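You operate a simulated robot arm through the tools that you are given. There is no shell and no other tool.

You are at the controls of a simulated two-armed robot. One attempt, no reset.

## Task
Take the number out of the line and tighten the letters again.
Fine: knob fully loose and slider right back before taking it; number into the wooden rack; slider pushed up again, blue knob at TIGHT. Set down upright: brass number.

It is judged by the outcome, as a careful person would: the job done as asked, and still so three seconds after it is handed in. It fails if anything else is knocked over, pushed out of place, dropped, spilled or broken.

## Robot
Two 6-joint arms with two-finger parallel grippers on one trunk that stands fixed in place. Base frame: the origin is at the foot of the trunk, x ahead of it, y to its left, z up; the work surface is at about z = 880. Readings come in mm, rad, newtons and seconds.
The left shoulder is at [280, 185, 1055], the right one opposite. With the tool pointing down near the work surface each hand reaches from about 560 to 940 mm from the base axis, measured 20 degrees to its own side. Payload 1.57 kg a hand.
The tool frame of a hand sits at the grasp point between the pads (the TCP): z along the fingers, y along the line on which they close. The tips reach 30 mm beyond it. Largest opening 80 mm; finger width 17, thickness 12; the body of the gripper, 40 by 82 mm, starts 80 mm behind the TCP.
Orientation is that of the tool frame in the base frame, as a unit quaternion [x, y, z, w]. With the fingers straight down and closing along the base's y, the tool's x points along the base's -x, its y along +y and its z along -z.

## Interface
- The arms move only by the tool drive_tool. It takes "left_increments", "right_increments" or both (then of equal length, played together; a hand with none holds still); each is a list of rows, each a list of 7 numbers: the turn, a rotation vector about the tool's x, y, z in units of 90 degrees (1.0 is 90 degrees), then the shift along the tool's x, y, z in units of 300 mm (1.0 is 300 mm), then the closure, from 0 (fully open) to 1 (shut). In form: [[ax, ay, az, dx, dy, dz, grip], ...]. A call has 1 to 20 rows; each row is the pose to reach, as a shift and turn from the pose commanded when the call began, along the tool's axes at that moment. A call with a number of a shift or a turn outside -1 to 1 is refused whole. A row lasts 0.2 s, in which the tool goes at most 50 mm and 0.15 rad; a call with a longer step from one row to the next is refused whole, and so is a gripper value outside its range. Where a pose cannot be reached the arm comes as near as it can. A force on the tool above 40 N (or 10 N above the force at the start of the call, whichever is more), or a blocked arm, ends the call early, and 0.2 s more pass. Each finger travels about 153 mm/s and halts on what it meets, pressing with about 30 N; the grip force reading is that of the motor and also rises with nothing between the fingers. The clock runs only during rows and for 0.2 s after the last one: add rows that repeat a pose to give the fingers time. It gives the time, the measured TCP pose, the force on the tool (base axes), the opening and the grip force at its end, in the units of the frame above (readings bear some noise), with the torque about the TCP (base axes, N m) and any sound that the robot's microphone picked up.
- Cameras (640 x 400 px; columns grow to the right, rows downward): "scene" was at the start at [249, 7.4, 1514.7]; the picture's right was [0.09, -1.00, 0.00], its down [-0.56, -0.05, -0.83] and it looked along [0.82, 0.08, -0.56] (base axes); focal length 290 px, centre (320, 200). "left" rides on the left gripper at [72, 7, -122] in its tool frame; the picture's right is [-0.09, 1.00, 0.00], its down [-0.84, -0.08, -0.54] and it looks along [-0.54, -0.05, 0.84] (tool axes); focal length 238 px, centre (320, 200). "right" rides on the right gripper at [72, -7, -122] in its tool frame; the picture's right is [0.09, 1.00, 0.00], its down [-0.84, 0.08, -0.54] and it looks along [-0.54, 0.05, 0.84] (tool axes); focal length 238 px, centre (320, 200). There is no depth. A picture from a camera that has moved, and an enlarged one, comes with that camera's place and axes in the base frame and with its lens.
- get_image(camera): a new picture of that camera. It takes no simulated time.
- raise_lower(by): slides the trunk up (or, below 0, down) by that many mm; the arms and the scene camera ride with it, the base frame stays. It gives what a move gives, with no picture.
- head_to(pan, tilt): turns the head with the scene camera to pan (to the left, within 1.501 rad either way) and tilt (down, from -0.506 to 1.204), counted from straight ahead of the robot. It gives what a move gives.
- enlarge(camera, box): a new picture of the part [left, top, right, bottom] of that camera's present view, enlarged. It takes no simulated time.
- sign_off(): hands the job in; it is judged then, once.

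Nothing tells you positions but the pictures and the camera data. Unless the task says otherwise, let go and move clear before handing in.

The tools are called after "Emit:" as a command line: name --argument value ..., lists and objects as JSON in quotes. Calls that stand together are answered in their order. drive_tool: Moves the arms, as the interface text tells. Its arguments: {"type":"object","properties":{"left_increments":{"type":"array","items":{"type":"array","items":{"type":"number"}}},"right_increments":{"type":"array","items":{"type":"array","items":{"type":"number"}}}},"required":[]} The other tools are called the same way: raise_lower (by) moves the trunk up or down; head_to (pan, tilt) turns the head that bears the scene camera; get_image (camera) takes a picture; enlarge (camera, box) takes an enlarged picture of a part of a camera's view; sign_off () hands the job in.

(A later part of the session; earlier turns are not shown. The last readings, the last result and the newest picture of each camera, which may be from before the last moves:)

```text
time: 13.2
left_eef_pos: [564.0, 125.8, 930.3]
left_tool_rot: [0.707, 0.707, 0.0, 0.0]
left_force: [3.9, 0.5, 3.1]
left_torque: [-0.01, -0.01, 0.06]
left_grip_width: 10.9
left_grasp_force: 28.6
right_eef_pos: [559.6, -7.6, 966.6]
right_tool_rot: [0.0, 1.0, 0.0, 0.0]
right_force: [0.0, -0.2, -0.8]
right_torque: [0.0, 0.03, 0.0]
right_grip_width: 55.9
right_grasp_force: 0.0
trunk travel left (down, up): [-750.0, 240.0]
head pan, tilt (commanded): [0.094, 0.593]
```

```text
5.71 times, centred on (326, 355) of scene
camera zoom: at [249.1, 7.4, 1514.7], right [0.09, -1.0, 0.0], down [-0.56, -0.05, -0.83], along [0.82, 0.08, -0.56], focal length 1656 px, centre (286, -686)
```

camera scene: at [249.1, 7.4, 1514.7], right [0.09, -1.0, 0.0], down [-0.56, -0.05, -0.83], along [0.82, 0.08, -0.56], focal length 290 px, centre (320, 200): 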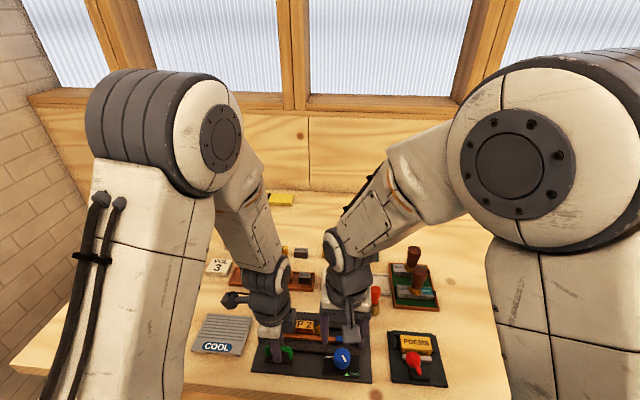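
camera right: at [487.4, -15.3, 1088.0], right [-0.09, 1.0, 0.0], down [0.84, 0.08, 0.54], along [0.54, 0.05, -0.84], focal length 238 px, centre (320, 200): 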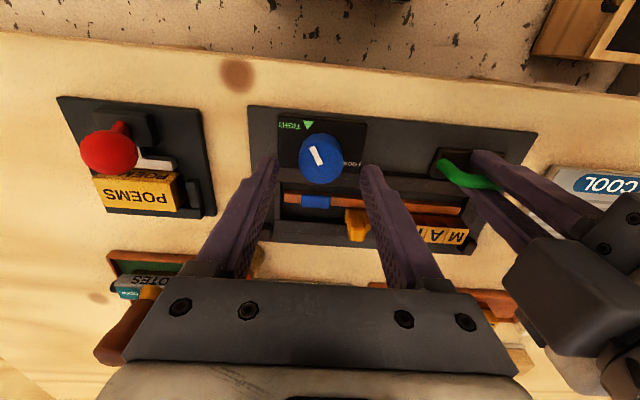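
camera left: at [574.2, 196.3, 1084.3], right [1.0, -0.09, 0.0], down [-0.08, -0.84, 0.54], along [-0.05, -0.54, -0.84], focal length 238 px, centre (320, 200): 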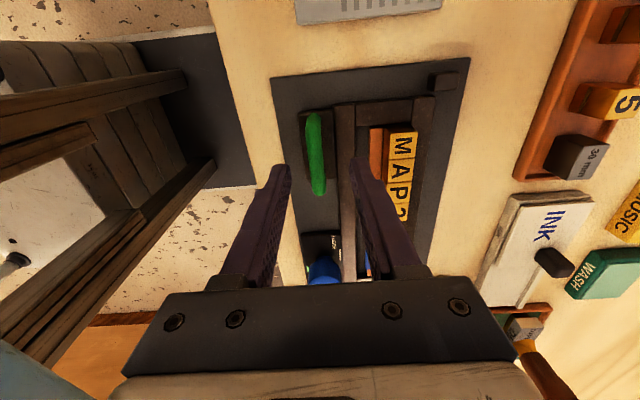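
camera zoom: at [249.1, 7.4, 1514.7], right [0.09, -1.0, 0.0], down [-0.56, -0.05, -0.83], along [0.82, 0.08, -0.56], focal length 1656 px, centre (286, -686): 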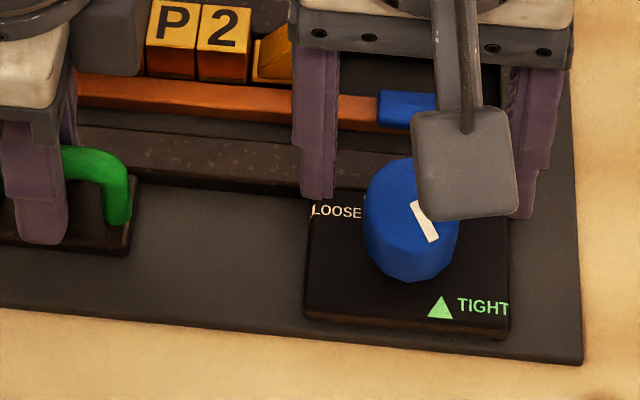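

The knob is centred between the fingers to within about a millimetre. I'll go down to just above the dial and close slowly.

Emit:
drive_tool --right_increments '[[0, 0, 0, 0.001, 0, 0.05, 0.3], [0, 0, 0, 0.001, 0, 0.09, 0.3], [0, 0, 0, 0.001, 0, 0.107, 0.3], [0, 0, 0, 0.001, 0, 0.107, 0.45], [0, 0, 0, 0.001, 0, 0.107, 0.52], [0, 0, 0, 0.001, 0, 0.107, 0.52]]'

Emit:
enlarge --camera "right" --box '[240, 100, 400, 200]'

Emit:
enlarge --camera "scene" --box '[270, 320, 382, 390]'

```text
time: 14.6
left_eef_pos: [562.8, 126.2, 929.5]
left_tool_rot: [0.707, 0.707, 0.0, 0.0]
left_force: [4.3, 0.2, 2.4]
left_torque: [-0.02, -0.01, 0.03]
left_grip_width: 10.2
left_grasp_force: 28.3
right_eef_pos: [558.2, -7.6, 935.0]
right_tool_rot: [0.0, 1.0, 0.0, 0.001]
right_force: [-0.8, 0.3, -0.5]
right_torque: [-0.01, -0.03, 0.01]
right_grip_width: 38.4
right_grasp_force: 0.1
trunk travel left (down, up): [-750.0, 240.0]
head pan, tilt (commanded): [0.094, 0.593]
```

```text
4.00 times, centred on (320, 150) of right
camera zoom: at [486.6, -15.8, 1056.1], right [-0.09, 1.0, 0.0], down [0.84, 0.08, 0.54], along [0.54, 0.05, -0.84], focal length 953 px, centre (320, 400)
```

zoom: 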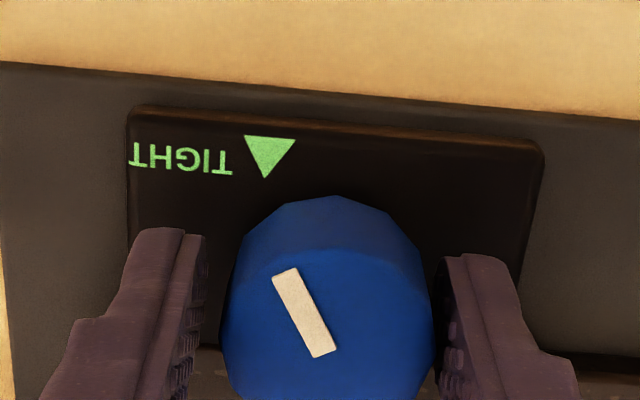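

```text
5.71 times, centred on (326, 355) of scene
camera zoom: at [249.1, 7.4, 1514.7], right [0.09, -1.0, 0.0], down [-0.56, -0.05, -0.83], along [0.82, 0.08, -0.56], focal length 1656 px, centre (286, -686)
```

zoom: 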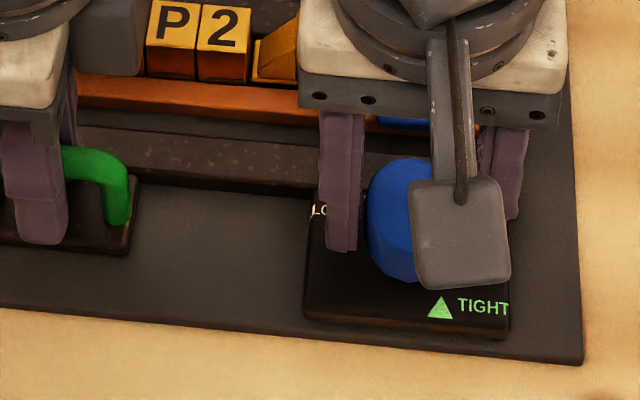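

The knob is nearly centred, with a slightly smaller gap on the left side. I'll nudge 0.7 mm and close on it.

Emit:
drive_tool --right_increments '[[0, 0, 0, 0, 0.0025, 0, 0.52], [0, 0, 0, 0, 0.0025, 0, 0.56], [0, 0, 0, 0, 0.0025, 0, 0.6], [0, 0, 0, 0, 0.0025, 0, 0.7], [0, 0, 0, 0, 0.0025, 0, 0.8], [0, 0, 0, 0, 0.0025, 0, 0.8]]'

Emit:
enlarge --camera "right" --box '[240, 100, 400, 200]'

```text
time: 16.0
left_eef_pos: [564.1, 125.3, 929.4]
left_tool_rot: [0.707, 0.707, -0.001, 0.0]
left_force: [4.2, -4.1, 0.9]
left_torque: [0.01, 0.0, -0.03]
left_grip_width: 10.9
left_grasp_force: 28.8
right_eef_pos: [557.0, -6.7, 935.0]
right_tool_rot: [0.001, 1.0, -0.001, 0.0]
right_force: [-2.0, 5.6, 0.6]
right_torque: [0.12, 0.12, -0.01]
right_grip_width: 33.0
right_grasp_force: 41.5
trunk travel left (down, up): [-750.0, 240.0]
head pan, tilt (commanded): [0.094, 0.593]
```

```text
4.00 times, centred on (320, 150) of right
camera zoom: at [486.4, -14.6, 1056.2], right [-0.09, 1.0, 0.0], down [0.84, 0.08, 0.54], along [0.54, 0.05, -0.84], focal length 953 px, centre (320, 400)
```

zoom: 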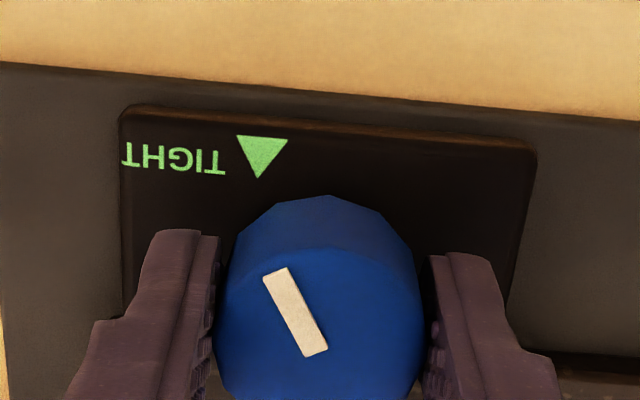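

The knob is gripped at 33 mm. I'll test the direction with a small counterclockwise turn (seen from above) and check the torque and the mark.

Emit:
drive_tool --right_increments '[[0, 0, -0.03, 0, 0, 0, 0.8], [0, 0, -0.06, 0, 0, 0, 0.8], [0, 0, -0.09, 0, 0, 0, 0.8], [0, 0, -0.11, 0, 0, 0, 0.8]]'

Emit:
enlarge --camera "right" --box '[240, 100, 400, 200]'

Emit:
enlarge --camera "left" --box '[256, 100, 384, 200]'

```text
time: 17.0
left_eef_pos: [564.9, 125.3, 930.1]
left_tool_rot: [0.707, 0.707, 0.0, 0.0]
left_force: [6.6, -5.9, -5.8]
left_torque: [-0.03, 0.02, 0.02]
left_grip_width: 11.1
left_grasp_force: 27.8
right_eef_pos: [559.2, -7.7, 935.1]
right_tool_rot: [-0.087, 0.996, 0.0, 0.0]
right_force: [-5.7, 7.6, 8.6]
right_torque: [0.35, -0.16, 0.02]
right_grip_width: 33.0
right_grasp_force: 41.2
trunk travel left (down, up): [-750.0, 240.0]
head pan, tilt (commanded): [0.094, 0.593]
```

```text
4.00 times, centred on (320, 150) of right
camera zoom: at [488.6, -27.0, 1056.3], right [-0.26, 0.96, 0.0], down [0.81, 0.22, 0.54], along [0.52, 0.14, -0.84], focal length 953 px, centre (320, 400)
```

zoom: 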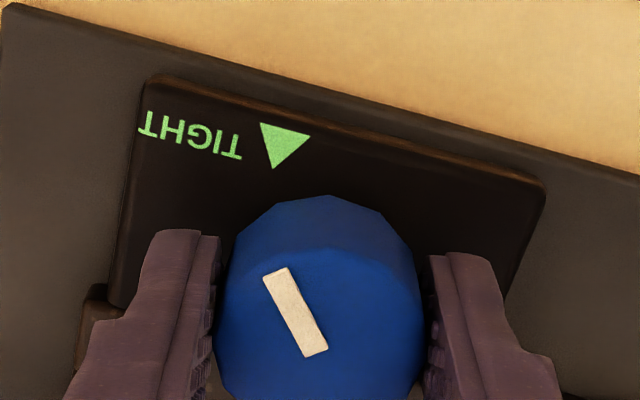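

```text
4.00 times, centred on (320, 150) of left
camera zoom: at [571.6, 197.4, 1050.8], right [1.0, -0.09, 0.0], down [-0.08, -0.84, 0.54], along [-0.05, -0.54, -0.84], focal length 953 px, centre (320, 400)
```

zoom: 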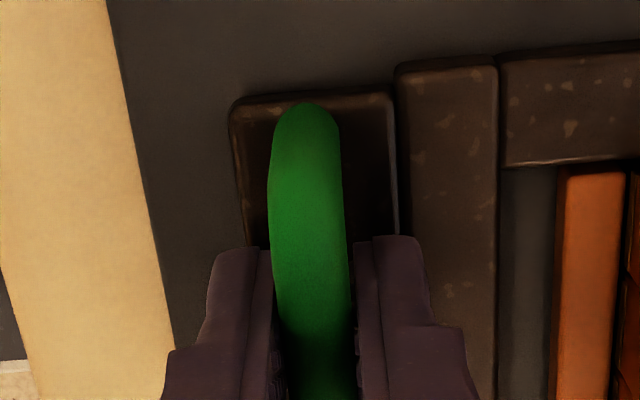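

The knob turns counterclockwise with the hand without resistance, moving off TIGHT. I'll carry on turning and watch the forces.

Emit:
drive_tool --right_increments '[[0, 0, -0.05, 0, 0, 0, 0.8], [0, 0, -0.1, 0, 0, 0, 0.8], [0, 0, -0.15, 0, 0, 0, 0.8], [0, 0, -0.2, 0, 0, 0, 0.8]]'

Emit:
enlarge --camera "right" --box '[240, 100, 400, 200]'

Emit:
enlarge --camera "scene" --box '[240, 300, 400, 400]'

```text
time: 18.0
left_eef_pos: [564.1, 125.8, 930.0]
left_tool_rot: [0.707, 0.707, 0.0, 0.0]
left_force: [8.1, -2.7, -7.4]
left_torque: [-0.19, -0.04, -0.02]
left_grip_width: 10.6
left_grasp_force: 29.1
right_eef_pos: [557.4, -7.6, 935.7]
right_tool_rot: [-0.242, 0.97, 0.001, 0.0]
right_force: [-4.0, 0.1, 12.1]
right_torque: [-0.01, 0.02, 0.01]
right_grip_width: 33.2
right_grasp_force: 41.3
trunk travel left (down, up): [-750.0, 240.0]
head pan, tilt (commanded): [0.094, 0.593]
```

```text
4.00 times, centred on (320, 150) of right
camera zoom: at [498.0, -47.7, 1056.3], right [-0.55, 0.84, 0.0], down [0.7, 0.46, 0.54], along [0.45, 0.3, -0.84], focal length 953 px, centre (320, 400)
```

zoom: 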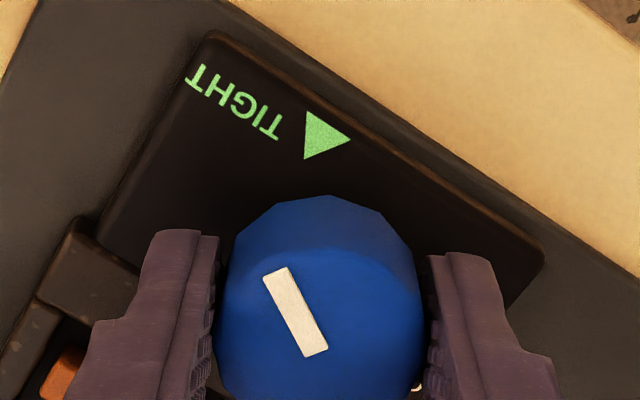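

```text
4.00 times, centred on (320, 350) of scene
camera zoom: at [249.1, 7.4, 1514.8], right [0.09, -1.0, 0.0], down [-0.56, -0.05, -0.83], along [0.82, 0.08, -0.56], focal length 1160 px, centre (320, -400)
```

zoom: 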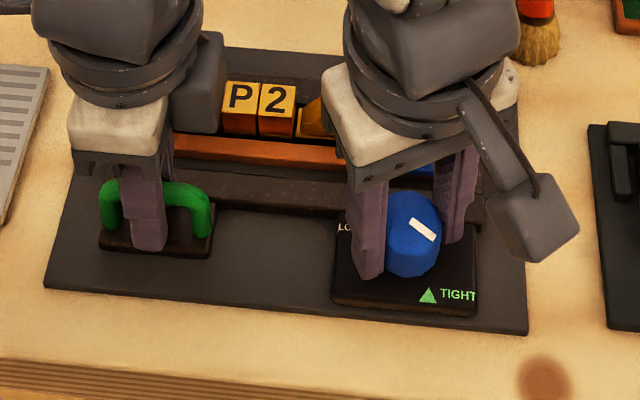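

The knob has turned about 28° and follows the hand. It pushes up about 12 N, so it seems to rise as it unscrews, and I'll let the hand rise half a millimetre and continue.

Emit:
drive_tool --right_increments '[[0, 0, 0, 0, 0, -0.0017, 0.8], [0, 0, -0.05, 0, 0, -0.0017, 0.8], [0, 0, -0.1, 0, 0, -0.0017, 0.8], [0, 0, -0.15, 0, 0, -0.0017, 0.8], [0, 0, -0.2, 0, 0, -0.0017, 0.8]]'

```text
time: 19.2
left_eef_pos: [563.2, 125.0, 930.5]
left_tool_rot: [0.707, 0.707, 0.0, 0.0]
left_force: [2.9, -1.2, 9.3]
left_torque: [-0.05, -0.04, 0.02]
left_grip_width: 10.6
left_grasp_force: 28.5
right_eef_pos: [558.8, -7.2, 935.5]
right_tool_rot: [-0.391, 0.92, 0.0, -0.001]
right_force: [1.3, 0.6, -10.2]
right_torque: [-0.05, 0.03, -0.02]
right_grip_width: 33.0
right_grasp_force: 41.4
trunk travel left (down, up): [-750.0, 240.0]
head pan, tilt (commanded): [0.094, 0.593]
```

That was slightly too much lift, so the knob isn't rising noticeably. I'll drop 0.25 mm and continue the turn.

Emit:
drive_tool --right_increments '[[0, 0, 0, 0, 0, 0.0008, 0.8], [0, 0, -0.06, 0, 0, 0.0008, 0.8], [0, 0, -0.12, 0, 0, 0.0008, 0.8], [0, 0, -0.18, 0, 0, 0.0008, 0.8], [0, 0, -0.24, 0, 0, 0.0008, 0.8], [0, 0, -0.3, 0, 0, 0.0008, 0.8]]'

Emit:
enlarge --camera "right" --box '[240, 100, 400, 200]'

Emit:
get_image --camera "scene"

```text
time: 20.6
left_eef_pos: [563.7, 126.1, 928.3]
left_tool_rot: [0.707, 0.707, -0.001, -0.001]
left_force: [5.7, 5.7, 3.3]
left_torque: [-0.07, -0.04, 0.01]
left_grip_width: 10.9
left_grasp_force: 27.9
right_eef_pos: [559.2, -8.3, 934.4]
right_tool_rot: [-0.594, 0.804, 0.0, 0.0]
right_force: [-0.1, -8.4, 2.9]
right_torque: [-0.18, -0.02, 0.0]
right_grip_width: 33.2
right_grasp_force: 41.0
trunk travel left (down, up): [-750.0, 240.0]
head pan, tilt (commanded): [0.094, 0.593]
```

```text
4.00 times, centred on (320, 150) of right
camera zoom: at [544.1, -79.0, 1056.3], right [-0.98, 0.2, 0.0], down [0.17, 0.82, 0.54], along [0.11, 0.53, -0.84], focal length 953 px, centre (320, 400)
```

zoom: 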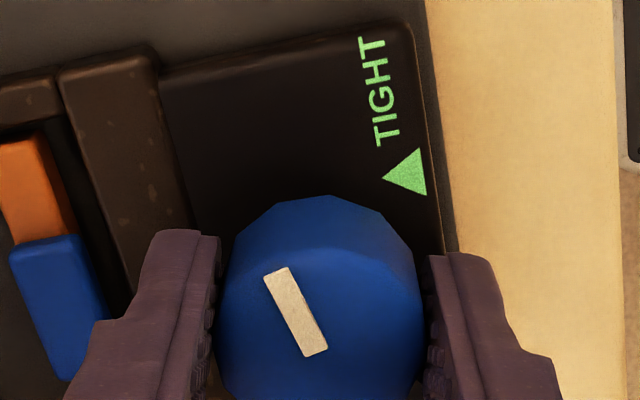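

```text
taken
camera scene: at [249.1, 7.3, 1514.8], right [0.09, -1.0, 0.0], down [-0.56, -0.05, -0.83], along [0.82, 0.08, -0.56], focal length 290 px, centre (320, 200)
```

scene: 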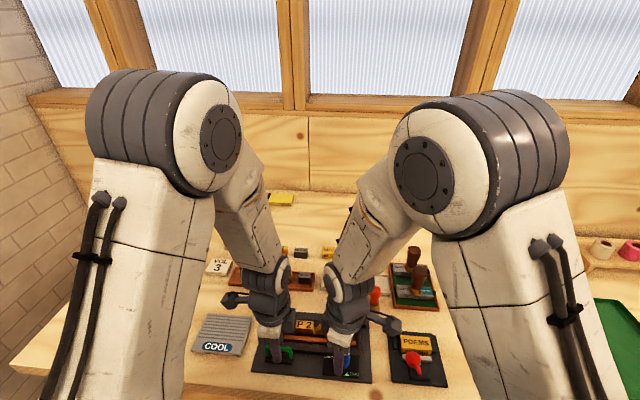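

The turn is at about 73° with no slip and low forces. I'll keep going counterclockwise.

Emit:
drive_tool --right_increments '[[0, 0, -0.05, 0.0006, 0, 0, 0.8], [0, 0, -0.11, 0.0006, 0, 0, 0.8], [0, 0, -0.17, 0.0006, 0, 0, 0.8], [0, 0, -0.23, 0.0006, 0, 0, 0.8], [0, 0, -0.29, 0.0006, 0, 0, 0.8], [0, 0, -0.35, 0.0006, 0, 0, 0.8], [0, 0, -0.4, 0.0006, 0, 0, 0.8]]'

Emit:
enlarge --camera "right" --box '[240, 100, 400, 200]'

```text
time: 22.2
left_eef_pos: [564.1, 124.3, 929.3]
left_tool_rot: [0.707, 0.707, 0.0, 0.001]
left_force: [3.5, 9.0, 10.4]
left_torque: [-0.11, -0.01, 0.01]
left_grip_width: 11.0
left_grasp_force: 28.7
right_eef_pos: [559.9, -8.0, 936.4]
right_tool_rot: [0.814, -0.581, 0.001, -0.001]
right_force: [9.0, -10.2, -2.8]
right_torque: [-0.34, -0.16, 0.01]
right_grip_width: 33.0
right_grasp_force: 40.9
trunk travel left (down, up): [-750.0, 240.0]
head pan, tilt (commanded): [0.094, 0.593]
```

```text
4.00 times, centred on (320, 150) of right
camera zoom: at [588.5, -74.3, 1056.2], right [-0.91, -0.41, 0.0], down [-0.35, 0.77, 0.54], along [-0.22, 0.49, -0.84], focal length 953 px, centre (320, 400)
```

zoom: 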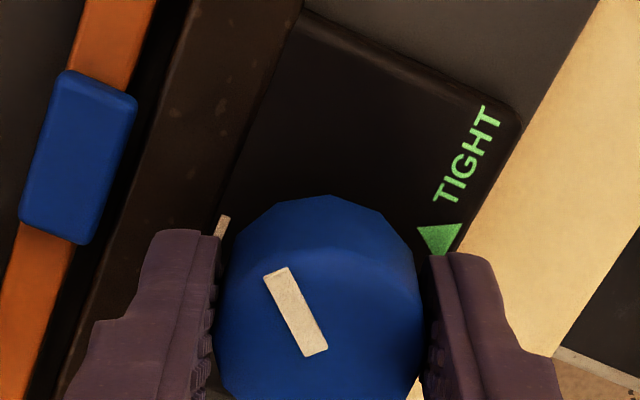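

At about 109° the LOOSE tick comes into view. I'll relax the side force slightly and continue toward the tick.

Emit:
drive_tool --right_increments '[[0, 0, -0.04, 0.0008, -0.0003, 0, 0.8], [0, 0, -0.1, 0.0008, -0.0003, 0, 0.8], [0, 0, -0.16, 0.0008, -0.0003, 0, 0.8], [0, 0, -0.22, 0.0008, -0.0003, 0, 0.8], [0, 0, -0.28, 0.0008, -0.0003, 0, 0.8], [0, 0, -0.33, 0.0008, -0.0003, 0, 0.8]]'

Emit:
enlarge --camera "right" --box '[240, 100, 400, 200]'

Emit:
get_image --camera "scene"

```text
time: 23.6
left_eef_pos: [563.2, 125.5, 929.0]
left_tool_rot: [0.707, 0.707, 0.0, 0.001]
left_force: [0.1, 5.7, 16.7]
left_torque: [0.01, 0.01, 0.02]
left_grip_width: 10.5
left_grasp_force: 28.2
right_eef_pos: [559.4, -8.7, 935.1]
right_tool_rot: [0.936, -0.352, 0.0, 0.0]
right_force: [11.4, -6.1, -11.2]
right_torque: [-0.1, -0.31, 0.0]
right_grip_width: 33.0
right_grasp_force: 41.4
trunk travel left (down, up): [-750.0, 240.0]
head pan, tilt (commanded): [0.094, 0.593]
```

```text
4.00 times, centred on (320, 150) of right
camera zoom: at [617.5, -50.7, 1056.3], right [-0.59, -0.81, 0.0], down [-0.68, 0.49, 0.54], along [-0.44, 0.32, -0.84], focal length 953 px, centre (320, 400)
```

zoom: 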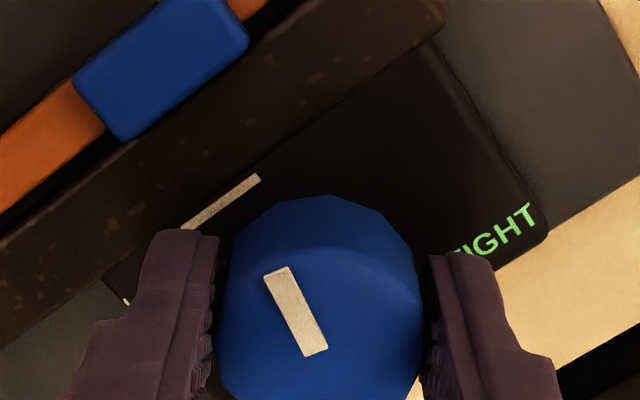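

```text
taken
camera scene: at [249.4, 7.3, 1514.7], right [0.09, -1.0, 0.0], down [-0.56, -0.05, -0.83], along [0.82, 0.08, -0.56], focal length 290 px, centre (320, 200)
```

scene: 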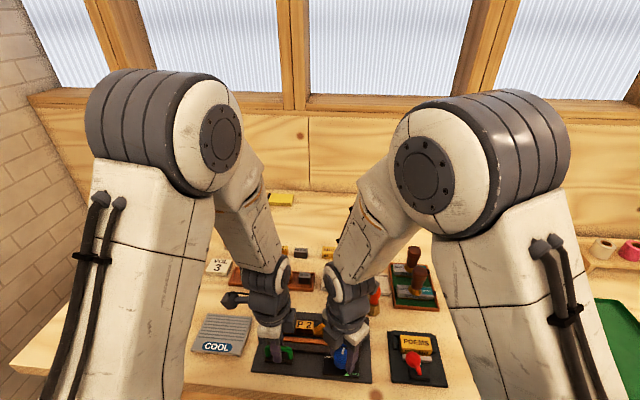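

The turn is at 139° and the mark now points roughly at the near end of the LOOSE bar. I'll ease the forces and keep turning until the mark meets the bar or a stop is felt.

Emit:
drive_tool --right_increments '[[0, 0, -0.04, 0.0007, -0.0002, 0.0008, 0.8], [0, 0, -0.09, 0.0007, -0.0002, 0.0008, 0.8], [0, 0, -0.14, 0.0007, -0.0002, 0.0008, 0.8], [0, 0, -0.19, 0.0007, -0.0002, 0.0008, 0.8], [0, 0, -0.23, 0.0007, -0.0002, 0.0008, 0.8]]'

Emit:
enlarge --camera "right" --box '[240, 100, 400, 200]'

```text
time: 24.8
left_eef_pos: [564.8, 125.5, 928.1]
left_tool_rot: [0.707, 0.707, 0.0, 0.0]
left_force: [3.1, -0.7, 4.3]
left_torque: [-0.12, -0.04, -0.02]
left_grip_width: 10.9
left_grasp_force: 28.5
right_eef_pos: [560.1, -6.3, 936.0]
right_tool_rot: [0.984, -0.18, 0.001, -0.001]
right_force: [3.8, 3.7, 3.7]
right_torque: [0.13, 0.05, -0.71]
right_grip_width: 33.3
right_grasp_force: 40.8
trunk travel left (down, up): [-750.0, 240.0]
head pan, tilt (commanded): [0.094, 0.593]
```

```text
4.00 times, centred on (320, 150) of right
camera zoom: at [628.6, -27.3, 1056.7], right [-0.27, -0.96, 0.0], down [-0.81, 0.22, 0.54], along [-0.52, 0.14, -0.84], focal length 953 px, centre (320, 400)
```

zoom: 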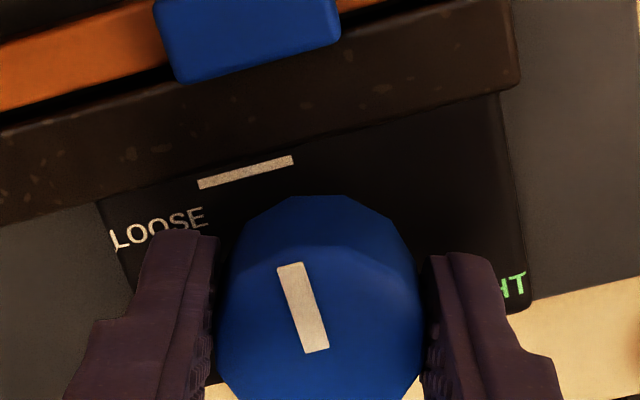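

The torque jumped to 0.7 N·m and the mark now points at the LOOSE bar, so the knob is at its loose stop. I'll let go and rise clear, keeping the left hand on the handle.

Emit:
drive_tool --right_increments '[[0, 0, 0, 0, 0, 0, 0.55], [0, 0, 0, 0, 0, 0, 0.4], [0, 0, 0, 0, 0, 0, 0.3], [0, 0, 0, 0, 0, -0.08, 0.3], [0, 0, 0, 0, 0, -0.16, 0.3], [0, 0, 0, 0, 0, -0.25, 0.3], [0, 0, 0, 0, 0, -0.25, 0.3]]'

Emit:
get_image --camera "right"

Emit:
enlarge --camera "right" --box '[240, 90, 400, 190]'

Emit:
enlarge --camera "scene" --box '[240, 300, 400, 400]'

```text
time: 26.4
left_eef_pos: [564.2, 125.5, 928.9]
left_tool_rot: [0.707, 0.708, -0.001, 0.0]
left_force: [4.2, -0.3, 1.8]
left_torque: [0.03, -0.04, 0.02]
left_grip_width: 10.7
left_grasp_force: 28.3
right_eef_pos: [559.9, -8.4, 1010.2]
right_tool_rot: [0.984, -0.18, 0.0, 0.0]
right_force: [0.6, -0.4, -0.3]
right_torque: [-0.02, -0.01, 0.0]
right_grip_width: 56.2
right_grasp_force: 0.0
trunk travel left (down, up): [-750.0, 240.0]
head pan, tilt (commanded): [0.094, 0.593]
```

```text
taken
camera right: at [628.5, -27.2, 1130.9], right [-0.27, -0.96, 0.0], down [-0.81, 0.22, 0.54], along [-0.52, 0.14, -0.84], focal length 238 px, centre (320, 200)
```

right: 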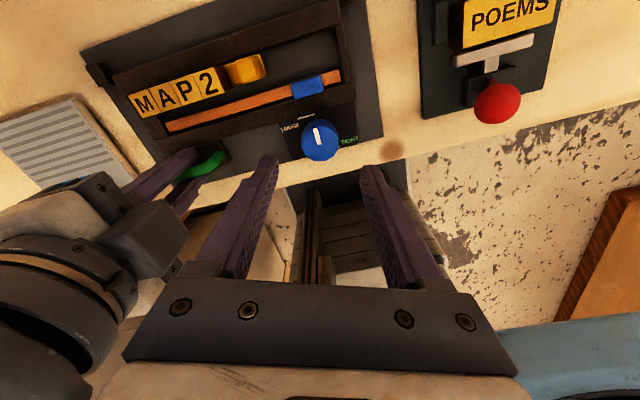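

```text
4.00 times, centred on (320, 140) of right
camera zoom: at [628.5, -27.2, 1130.9], right [-0.27, -0.96, 0.0], down [-0.81, 0.22, 0.54], along [-0.52, 0.14, -0.84], focal length 953 px, centre (320, 440)
```

zoom: 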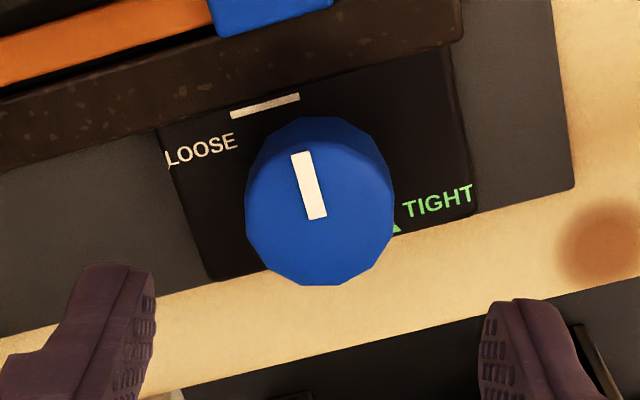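

```text
4.00 times, centred on (320, 350) of scene
camera zoom: at [249.2, 7.4, 1514.7], right [0.09, -1.0, 0.0], down [-0.56, -0.05, -0.83], along [0.82, 0.08, -0.56], focal length 1160 px, centre (320, -400)
```

zoom: 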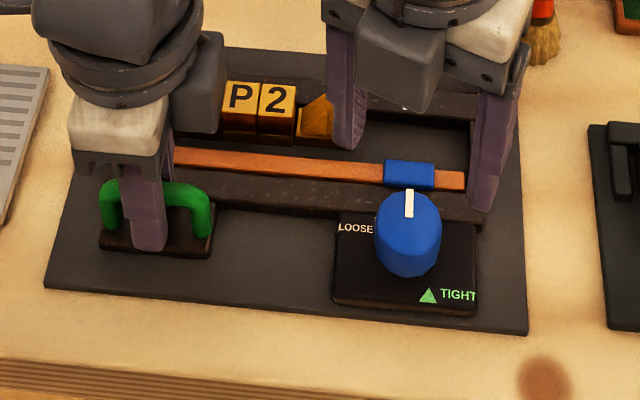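

The mark points straight back at the end of the LOOSE bar after about 150° of travel, and the orange clamp bar has backed off from the letters. To be sure that was the end stop, I'll regrip and try a little further.

Emit:
drive_tool --right_increments '[[0, 0, 0, 0, 0, 0.08, 0.3], [0, 0, 0, 0, 0, 0.16, 0.3], [0, 0, 0, 0, 0, 0.25, 0.3], [0, 0, 0, 0, 0, 0.25, 0.5], [0, 0, 0, 0, 0, 0.25, 0.58], [0, 0, 0, 0, 0, 0.25, 0.7], [0, 0, 0, 0, 0, 0.25, 0.8], [0, 0, 0, 0, 0, 0.25, 0.8]]'

Emit:
drive_tool --right_increments '[[0, 0, -0.04, 0, 0, 0, 0.8], [0, 0, -0.08, 0, 0, 0, 0.8], [0, 0, -0.12, 0, 0, 0, 0.8]]'

Emit:
enlarge --camera "right" --box '[240, 100, 400, 200]'

```text
time: 28.2
left_eef_pos: [563.4, 125.1, 929.0]
left_tool_rot: [0.707, 0.707, 0.0, 0.001]
left_force: [0.4, -6.7, 8.4]
left_torque: [-0.04, 0.0, 0.01]
left_grip_width: 10.6
left_grasp_force: 28.6
right_eef_pos: [559.9, -7.1, 935.2]
right_tool_rot: [0.984, -0.18, 0.001, -0.001]
right_force: [4.6, 9.1, -11.0]
right_torque: [0.22, -0.09, -0.01]
right_grip_width: 33.2
right_grasp_force: 41.3
trunk travel left (down, up): [-750.0, 240.0]
head pan, tilt (commanded): [0.094, 0.593]
```

```text
time: 29.0
left_eef_pos: [563.2, 126.0, 928.2]
left_tool_rot: [0.707, 0.707, 0.0, 0.0]
left_force: [0.0, -7.5, 5.9]
left_torque: [-0.08, -0.05, 0.03]
left_grip_width: 10.8
left_grasp_force: 28.4
right_eef_pos: [559.3, -7.6, 934.6]
right_tool_rot: [0.996, -0.086, 0.001, 0.0]
right_force: [6.8, 9.7, -3.6]
right_torque: [0.28, -0.28, -0.57]
right_grip_width: 33.1
right_grasp_force: 41.3
trunk travel left (down, up): [-750.0, 240.0]
head pan, tilt (commanded): [0.094, 0.593]
```

```text
4.00 times, centred on (320, 150) of right
camera zoom: at [631.7, -14.2, 1056.7], right [-0.08, -1.0, 0.0], down [-0.84, 0.07, 0.54], along [-0.54, 0.04, -0.84], focal length 953 px, centre (320, 400)
```

zoom: 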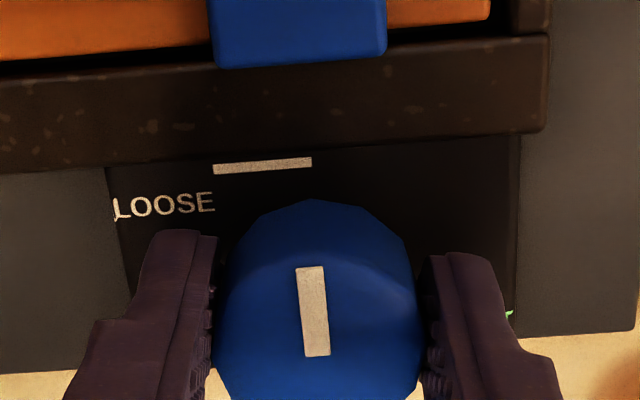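

It stopped again at the same place with the torque rising, so the knob is fully loose. Now I'll release, rise, and bring the right hand over the yellow slider with fingers closing front to back.

Emit:
drive_tool --right_increments '[[0, 0, 0, 0, 0, 0, 0.55], [0, 0, 0, 0, 0, 0, 0.4], [0, 0, 0, 0, 0, 0, 0.3], [0, 0, 0, 0, 0, -0.1, 0.3], [0, 0, 0, 0, 0, -0.2, 0.3], [0, 0, 0, 0, 0, -0.25, 0.3], [0, 0, 0, 0, 0, -0.25, 0.3]]'

Emit:
drive_tool --right_increments '[[0, 0, 0.08, 0.02, -0.015, 0, 0.3], [0, 0, 0.16, 0.04, -0.03, 0, 0.3], [0, 0, 0.24, 0.06, -0.045, 0, 0.3], [0, 0, 0.32, 0.08, -0.06, 0, 0.3], [0, 0, 0.4, 0.1, -0.08, 0, 0.3], [0, 0, 0.48, 0.12, -0.1, 0, 0.3], [0, 0, 0.56, 0.14, -0.12, 0, 0.3], [0, 0, 0.64, 0.16, -0.135, 0, 0.3], [0, 0, 0.72, 0.18, -0.15, 0, 0.3], [0, 0, 0.8, 0.2, -0.16, 0, 0.3], [0, 0, 0.89, 0.2075, -0.1673, 0, 0.3], [0, 0, 0.89, 0.2075, -0.1673, 0, 0.3]]'

Emit:
get_image --camera "right"

Emit:
get_image --camera "scene"

```text
time: 30.6
left_eef_pos: [564.2, 125.9, 929.0]
left_tool_rot: [0.707, 0.707, 0.001, 0.0]
left_force: [3.5, -2.2, -0.6]
left_torque: [0.0, 0.0, 0.01]
left_grip_width: 10.5
left_grasp_force: 28.8
right_eef_pos: [558.9, -8.7, 1009.7]
right_tool_rot: [0.996, -0.086, 0.001, -0.001]
right_force: [0.6, 0.5, -0.3]
right_torque: [0.02, 0.02, 0.0]
right_grip_width: 56.1
right_grasp_force: 0.0
trunk travel left (down, up): [-750.0, 240.0]
head pan, tilt (commanded): [0.094, 0.593]
```

```text
time: 33.2
left_eef_pos: [563.7, 125.4, 929.1]
left_tool_rot: [0.708, 0.707, 0.0, 0.0]
left_force: [3.1, -0.4, -1.6]
left_torque: [-0.01, -0.03, 0.01]
left_grip_width: 10.7
left_grasp_force: 28.2
right_eef_pos: [629.1, 30.5, 1009.7]
right_tool_rot: [-0.707, 0.708, 0.001, -0.001]
right_force: [0.0, -0.6, -0.1]
right_torque: [0.01, -0.02, -0.05]
right_grip_width: 56.2
right_grasp_force: 0.1
trunk travel left (down, up): [-750.0, 240.0]
head pan, tilt (commanded): [0.094, 0.593]
```

```text
taken
camera right: at [635.5, -41.7, 1131.1], right [-1.0, -0.09, 0.0], down [-0.08, 0.84, 0.54], along [-0.05, 0.54, -0.84], focal length 238 px, centre (320, 200)
```

right: 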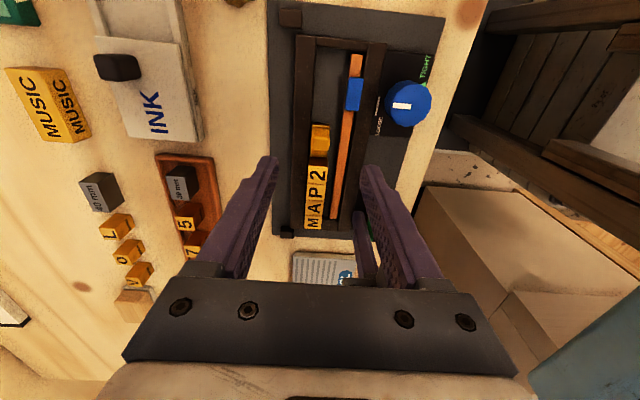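

```text
taken
camera scene: at [249.3, 7.4, 1514.7], right [0.09, -1.0, 0.0], down [-0.56, -0.05, -0.83], along [0.82, 0.08, -0.56], focal length 290 px, centre (320, 200)
```

scene: 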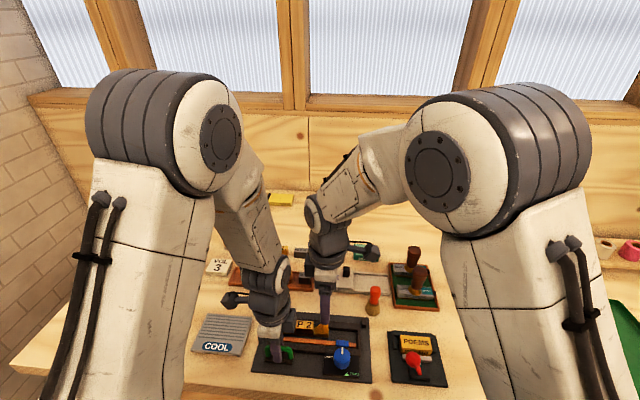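

Both hands are clear and the slider is visible from the right camera. I'll zoom in on the slider, the letters and the clamp bar.

Emit:
enlarge --camera "right" --box '[270, 80, 398, 160]'

Emit:
enlarge --camera "right" --box '[260, 20, 452, 140]'

Emit:
enlarge --camera "right" --box '[280, 140, 376, 240]'

Emit:
enlarge --camera "scene" --box '[280, 305, 376, 365]'

```text
5.00 times, centred on (334, 120) of right
camera zoom: at [635.5, -41.7, 1131.1], right [-1.0, -0.09, 0.0], down [-0.08, 0.84, 0.54], along [-0.05, 0.54, -0.84], focal length 1192 px, centre (250, 600)
```

zoom: 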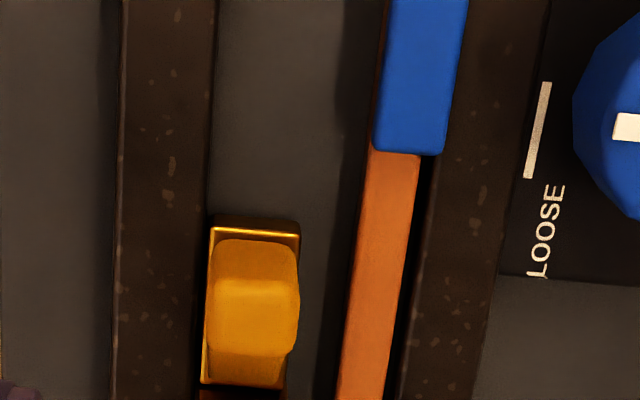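

```text
3.33 times, centred on (356, 80) of right
camera zoom: at [635.5, -41.7, 1131.1], right [-1.0, -0.09, 0.0], down [-0.08, 0.84, 0.54], along [-0.05, 0.54, -0.84], focal length 794 px, centre (200, 600)
```

zoom: 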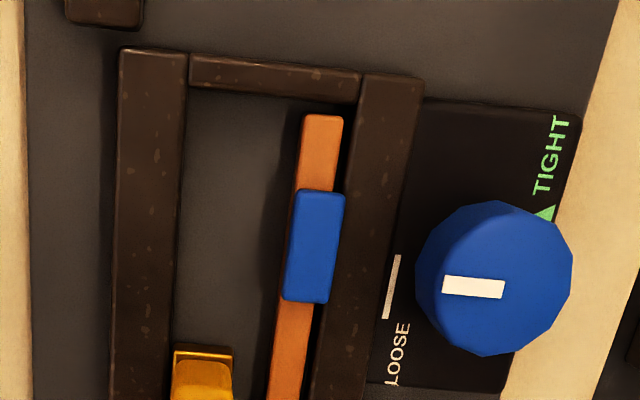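

```text
4.00 times, centred on (328, 190) of right
camera zoom: at [635.5, -41.7, 1131.1], right [-1.0, -0.09, 0.0], down [-0.08, 0.84, 0.54], along [-0.05, 0.54, -0.84], focal length 953 px, centre (288, 240)
```

zoom: 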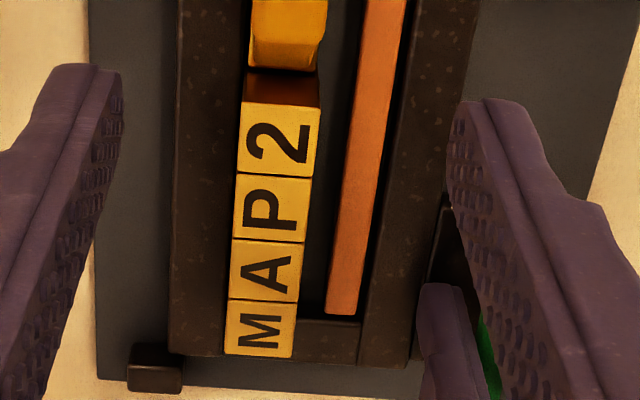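

```text
6.67 times, centred on (328, 335) of scene
camera zoom: at [249.3, 7.4, 1514.7], right [0.09, -1.0, 0.0], down [-0.56, -0.05, -0.83], along [0.82, 0.08, -0.56], focal length 1932 px, centre (267, -700)
```

zoom: 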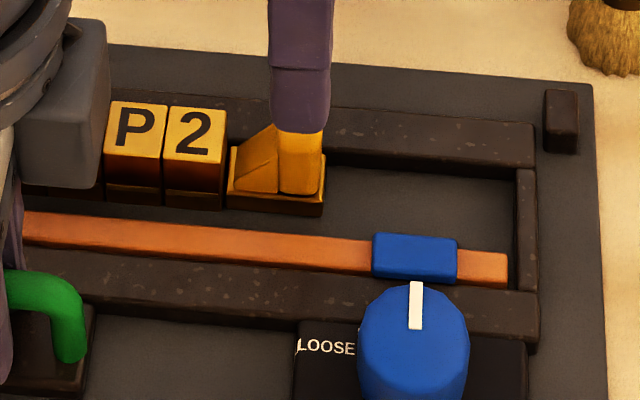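

The orange bar has moved clear and the slider's post is at about x 620–636, y 25–37, top z 921, right under the hand. The blue shoe's top is near z 902, so I'll keep the fingertips above 905 while gripping the post.

Emit:
drive_tool --right_increments '[[0, 0, 0, 0, 0.0017, 0.05, 0.5], [0, 0, 0, 0, 0.0017, 0.11, 0.65], [0, 0, 0, 0, 0.0017, 0.17, 0.65], [0, 0, 0, 0, 0.0017, 0.22, 0.65], [0, 0, 0, 0, 0.0017, 0.243, 0.65], [0, 0, 0, 0, 0.0017, 0.243, 0.65]]'

Emit:
enlarge --camera "right" --box '[240, 90, 400, 190]'

Emit:
enlarge --camera "scene" --box '[280, 305, 376, 365]'

```text
time: 34.6
left_eef_pos: [564.5, 125.9, 929.8]
left_tool_rot: [0.707, 0.707, 0.001, 0.0]
left_force: [3.9, -1.2, -0.2]
left_torque: [0.0, -0.02, 0.01]
left_grip_width: 10.6
left_grasp_force: 28.1
right_eef_pos: [628.9, 29.9, 937.0]
right_tool_rot: [0.708, -0.706, 0.0, 0.0]
right_force: [-0.1, 0.2, 0.3]
right_torque: [0.01, -0.03, 0.01]
right_grip_width: 28.0
right_grasp_force: 0.0
trunk travel left (down, up): [-750.0, 240.0]
head pan, tilt (commanded): [0.094, 0.593]
```

```text
4.00 times, centred on (320, 140) of right
camera zoom: at [634.4, -42.1, 1058.0], right [-1.0, -0.09, 0.0], down [-0.08, 0.84, 0.54], along [-0.05, 0.54, -0.84], focal length 953 px, centre (320, 440)
```

zoom: 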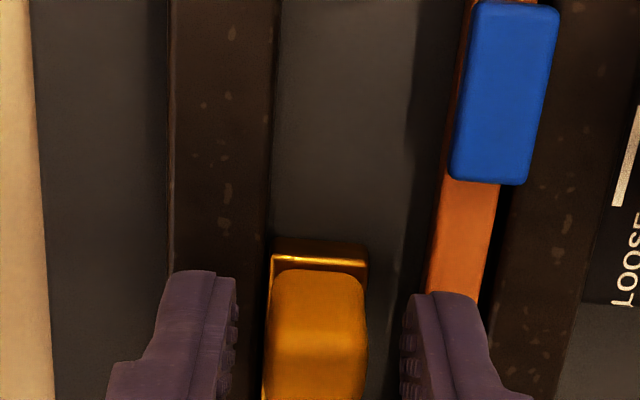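

```text
6.67 times, centred on (328, 335) of scene
camera zoom: at [249.2, 7.4, 1514.7], right [0.09, -1.0, 0.0], down [-0.56, -0.05, -0.83], along [0.82, 0.08, -0.56], focal length 1932 px, centre (267, -700)
```

zoom: 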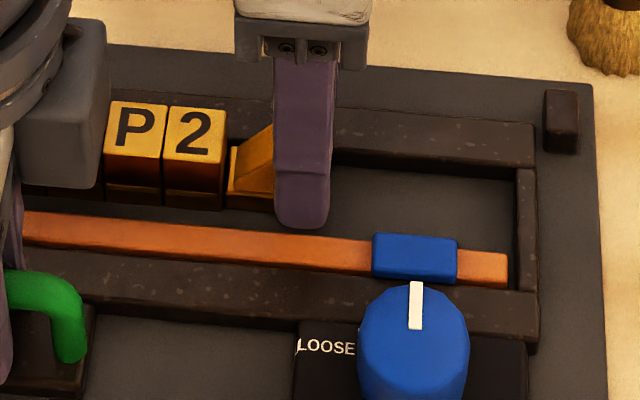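

The post is centred between the pads. I'll close on it.

Emit:
drive_tool --right_increments '[[0, 0, 0, 0, 0, 0, 0.72], [0, 0, 0, 0, 0, 0, 0.77], [0, 0, 0, 0, 0, 0, 0.82], [0, 0, 0, 0, 0, 0, 0.9], [0, 0, 0, 0, 0, 0, 0.9]]'

```text
time: 35.8
left_eef_pos: [564.1, 125.4, 929.3]
left_tool_rot: [0.707, 0.707, 0.001, 0.0]
left_force: [2.5, 0.0, 2.7]
left_torque: [-0.03, -0.03, 0.0]
left_grip_width: 10.9
left_grasp_force: 28.9
right_eef_pos: [628.5, 30.5, 937.5]
right_tool_rot: [-0.707, 0.707, 0.0, 0.0]
right_force: [4.5, -0.6, -2.5]
right_torque: [0.03, -0.12, -0.01]
right_grip_width: 16.7
right_grasp_force: 31.8
trunk travel left (down, up): [-750.0, 240.0]
head pan, tilt (commanded): [0.094, 0.593]
```

Gripped at 16.7 mm with low force. I'll slide it back toward −y, 20 mm first.

Emit:
drive_tool --right_increments '[[0, 0, 0, 0.015, 0, 0, 0.9], [0, 0, 0, 0.03, 0, 0, 0.9], [0, 0, 0, 0.05, 0, 0, 0.9], [0, 0, 0, 0.067, 0, 0, 0.9]]'

Emit:
enlarge --camera "scene" --box '[280, 305, 376, 365]'

Emit:
enlarge --camera "right" --box '[240, 90, 400, 190]'

```text
time: 36.8
left_eef_pos: [563.9, 125.5, 928.4]
left_tool_rot: [0.707, 0.707, 0.0, 0.0]
left_force: [2.0, -1.4, 3.7]
left_torque: [0.08, -0.02, 0.03]
left_grip_width: 10.8
left_grasp_force: 28.3
right_eef_pos: [627.7, 11.0, 937.5]
right_tool_rot: [0.707, -0.707, 0.0, 0.0]
right_force: [5.9, 1.7, -4.0]
right_torque: [0.43, -0.14, 0.03]
right_grip_width: 16.6
right_grasp_force: 32.0
trunk travel left (down, up): [-750.0, 240.0]
head pan, tilt (commanded): [0.094, 0.593]
```

```text
6.67 times, centred on (328, 335) of scene
camera zoom: at [249.3, 7.4, 1514.7], right [0.09, -1.0, 0.0], down [-0.56, -0.05, -0.83], along [0.82, 0.08, -0.56], focal length 1932 px, centre (267, -700)
```

zoom: 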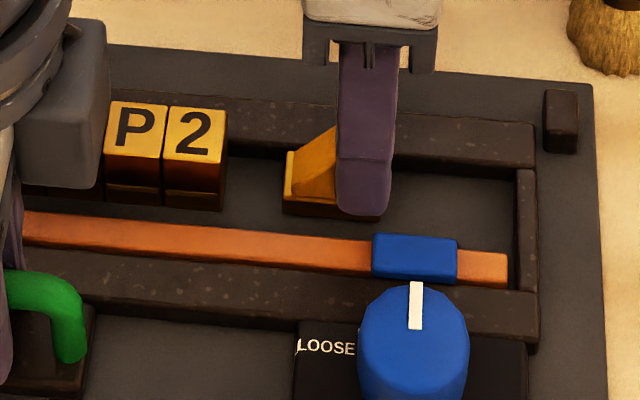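

```text
4.00 times, centred on (320, 140) of right
camera zoom: at [634.9, -61.8, 1058.3], right [-1.0, -0.09, 0.0], down [-0.08, 0.84, 0.54], along [-0.05, 0.54, -0.84], focal length 953 px, centre (320, 440)
```

zoom: 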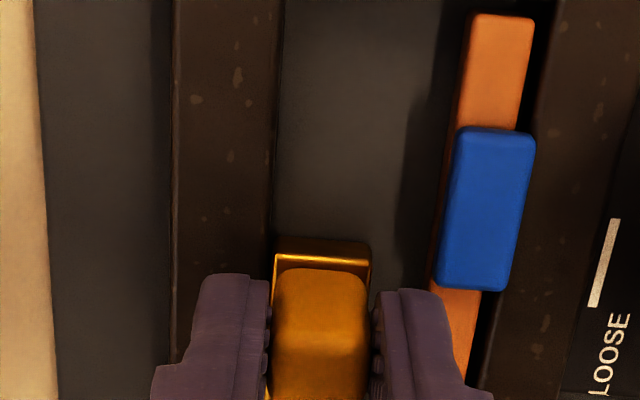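

The slider moves freely and the letters stay. I'll continue back toward the end of the slot.

Emit:
drive_tool --right_increments '[[0, 0, 0, 0.02, 0, 0, 0.9], [0, 0, 0, 0.04, 0, 0, 0.9], [0, 0, 0, 0.06, 0, 0, 0.9], [0, 0, 0, 0.08, 0, 0, 0.9], [0, 0, 0, 0.1, 0, 0, 0.9], [0, 0, 0, 0.115, 0, 0, 0.9], [0, 0, 0, 0.115, 0, 0, 0.9]]'

Emit:
enlarge --camera "scene" --box '[280, 305, 376, 365]'

Emit:
enlarge --camera "right" --box '[240, 90, 400, 190]'

```text
time: 38.4
left_eef_pos: [563.3, 125.6, 929.4]
left_tool_rot: [0.707, 0.708, 0.0, 0.0]
left_force: [1.4, -0.6, 2.0]
left_torque: [-0.07, 0.0, -0.02]
left_grip_width: 10.8
left_grasp_force: 28.9
right_eef_pos: [628.3, -23.8, 937.1]
right_tool_rot: [0.708, -0.707, 0.0, 0.0]
right_force: [5.0, 1.2, -1.5]
right_torque: [0.1, -0.07, 0.02]
right_grip_width: 17.0
right_grasp_force: 32.0
trunk travel left (down, up): [-750.0, 240.0]
head pan, tilt (commanded): [0.094, 0.593]
```

```text
6.67 times, centred on (328, 335) of scene
camera zoom: at [249.3, 7.4, 1514.7], right [0.09, -1.0, 0.0], down [-0.56, -0.05, -0.83], along [0.82, 0.08, -0.56], focal length 1932 px, centre (267, -700)
```

zoom: 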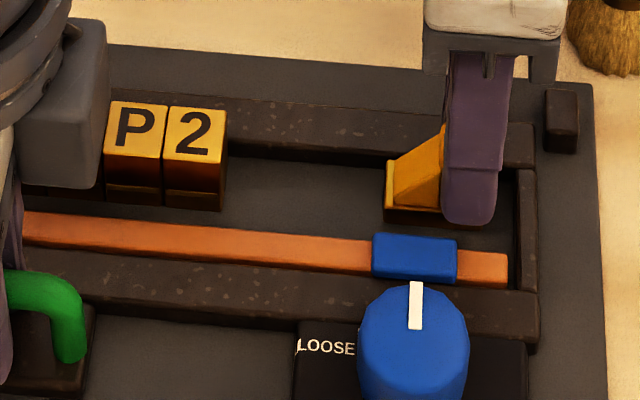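

```text
4.00 times, centred on (320, 140) of right
camera zoom: at [634.9, -96.3, 1058.3], right [-1.0, -0.09, 0.0], down [-0.08, 0.84, 0.54], along [-0.05, 0.54, -0.84], focal length 953 px, centre (320, 440)
```

zoom: 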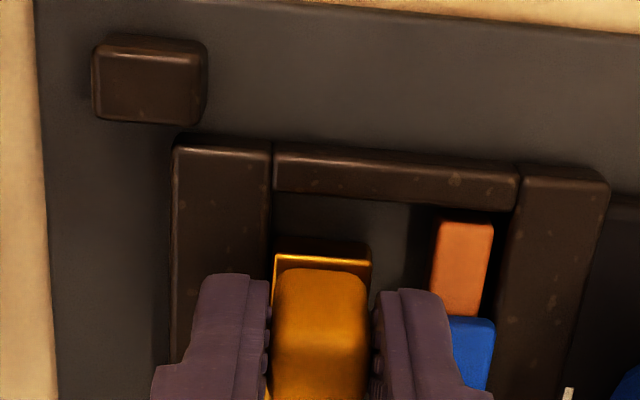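

There are roughly 10 mm left to the end bar. I'll go on in small steps and watch for contact.

Emit:
drive_tool --right_increments '[[0, 0, 0, 0.008, 0, 0, 0.9], [0, 0, 0, 0.016, 0, 0, 0.9], [0, 0, 0, 0.022, 0, 0, 0.9], [0, 0, 0, 0.022, 0, 0, 0.9]]'

Emit:
enlarge --camera "right" --box '[240, 90, 400, 190]'

```text
time: 39.4
left_eef_pos: [564.0, 124.9, 929.3]
left_tool_rot: [0.707, 0.707, -0.001, 0.0]
left_force: [3.6, -1.4, -3.5]
left_torque: [-0.06, 0.0, -0.02]
left_grip_width: 11.0
left_grasp_force: 28.5
right_eef_pos: [629.3, -29.1, 936.7]
right_tool_rot: [0.707, -0.707, 0.0, 0.0]
right_force: [3.5, 0.3, 6.8]
right_torque: [0.23, -0.1, 0.03]
right_grip_width: 16.6
right_grasp_force: 31.5
trunk travel left (down, up): [-750.0, 240.0]
head pan, tilt (commanded): [0.094, 0.593]
```

```text
4.00 times, centred on (320, 140) of right
camera zoom: at [634.8, -102.9, 1058.3], right [-1.0, -0.09, 0.0], down [-0.08, 0.84, 0.54], along [-0.05, 0.54, -0.84], focal length 953 px, centre (320, 440)
```

zoom: 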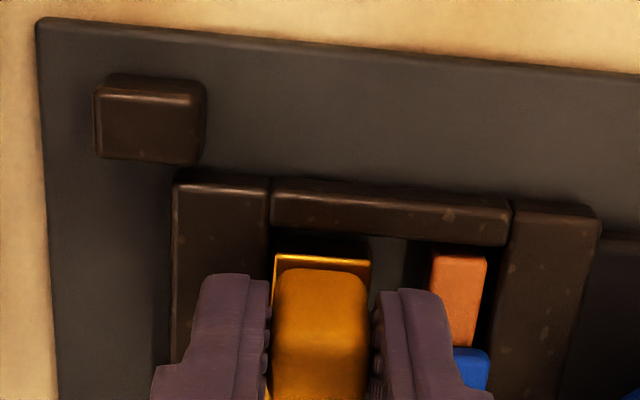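

Only a few millimetres remain. I'll creep on to touch the end bar.

Emit:
drive_tool --right_increments '[[0, 0, 0, 0.003, 0, 0, 0.9], [0, 0, 0, 0.006, 0, 0, 0.9], [0, 0, 0, 0.009, 0, 0, 0.9], [0, 0, 0, 0.009, 0, 0, 0.9]]'

Emit:
enlarge --camera "right" --box '[240, 90, 400, 190]'

```text
time: 40.4
left_eef_pos: [563.8, 125.5, 929.5]
left_tool_rot: [0.707, 0.707, 0.0, 0.0]
left_force: [4.6, -3.8, -9.0]
left_torque: [-0.08, 0.01, 0.0]
left_grip_width: 10.9
left_grasp_force: 28.6
right_eef_pos: [627.7, -33.6, 938.2]
right_tool_rot: [-0.707, 0.707, 0.0, 0.001]
right_force: [0.9, 5.5, 12.5]
right_torque: [-0.16, 0.01, -0.01]
right_grip_width: 16.7
right_grasp_force: 31.6
trunk travel left (down, up): [-750.0, 240.0]
head pan, tilt (commanded): [0.094, 0.593]
```

```text
4.00 times, centred on (320, 140) of right
camera zoom: at [634.8, -105.4, 1058.3], right [-1.0, -0.09, 0.0], down [-0.08, 0.84, 0.54], along [-0.05, 0.54, -0.84], focal length 953 px, centre (320, 440)
```

zoom: 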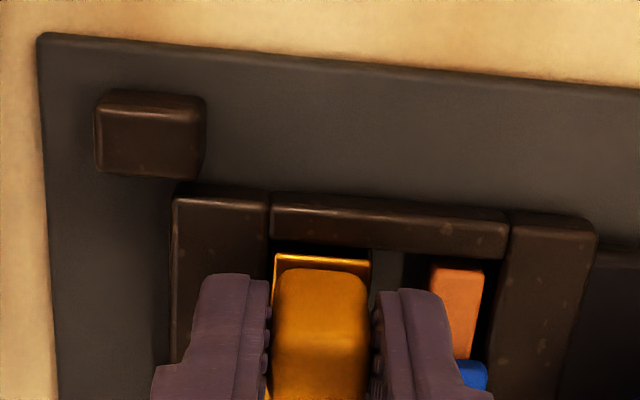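

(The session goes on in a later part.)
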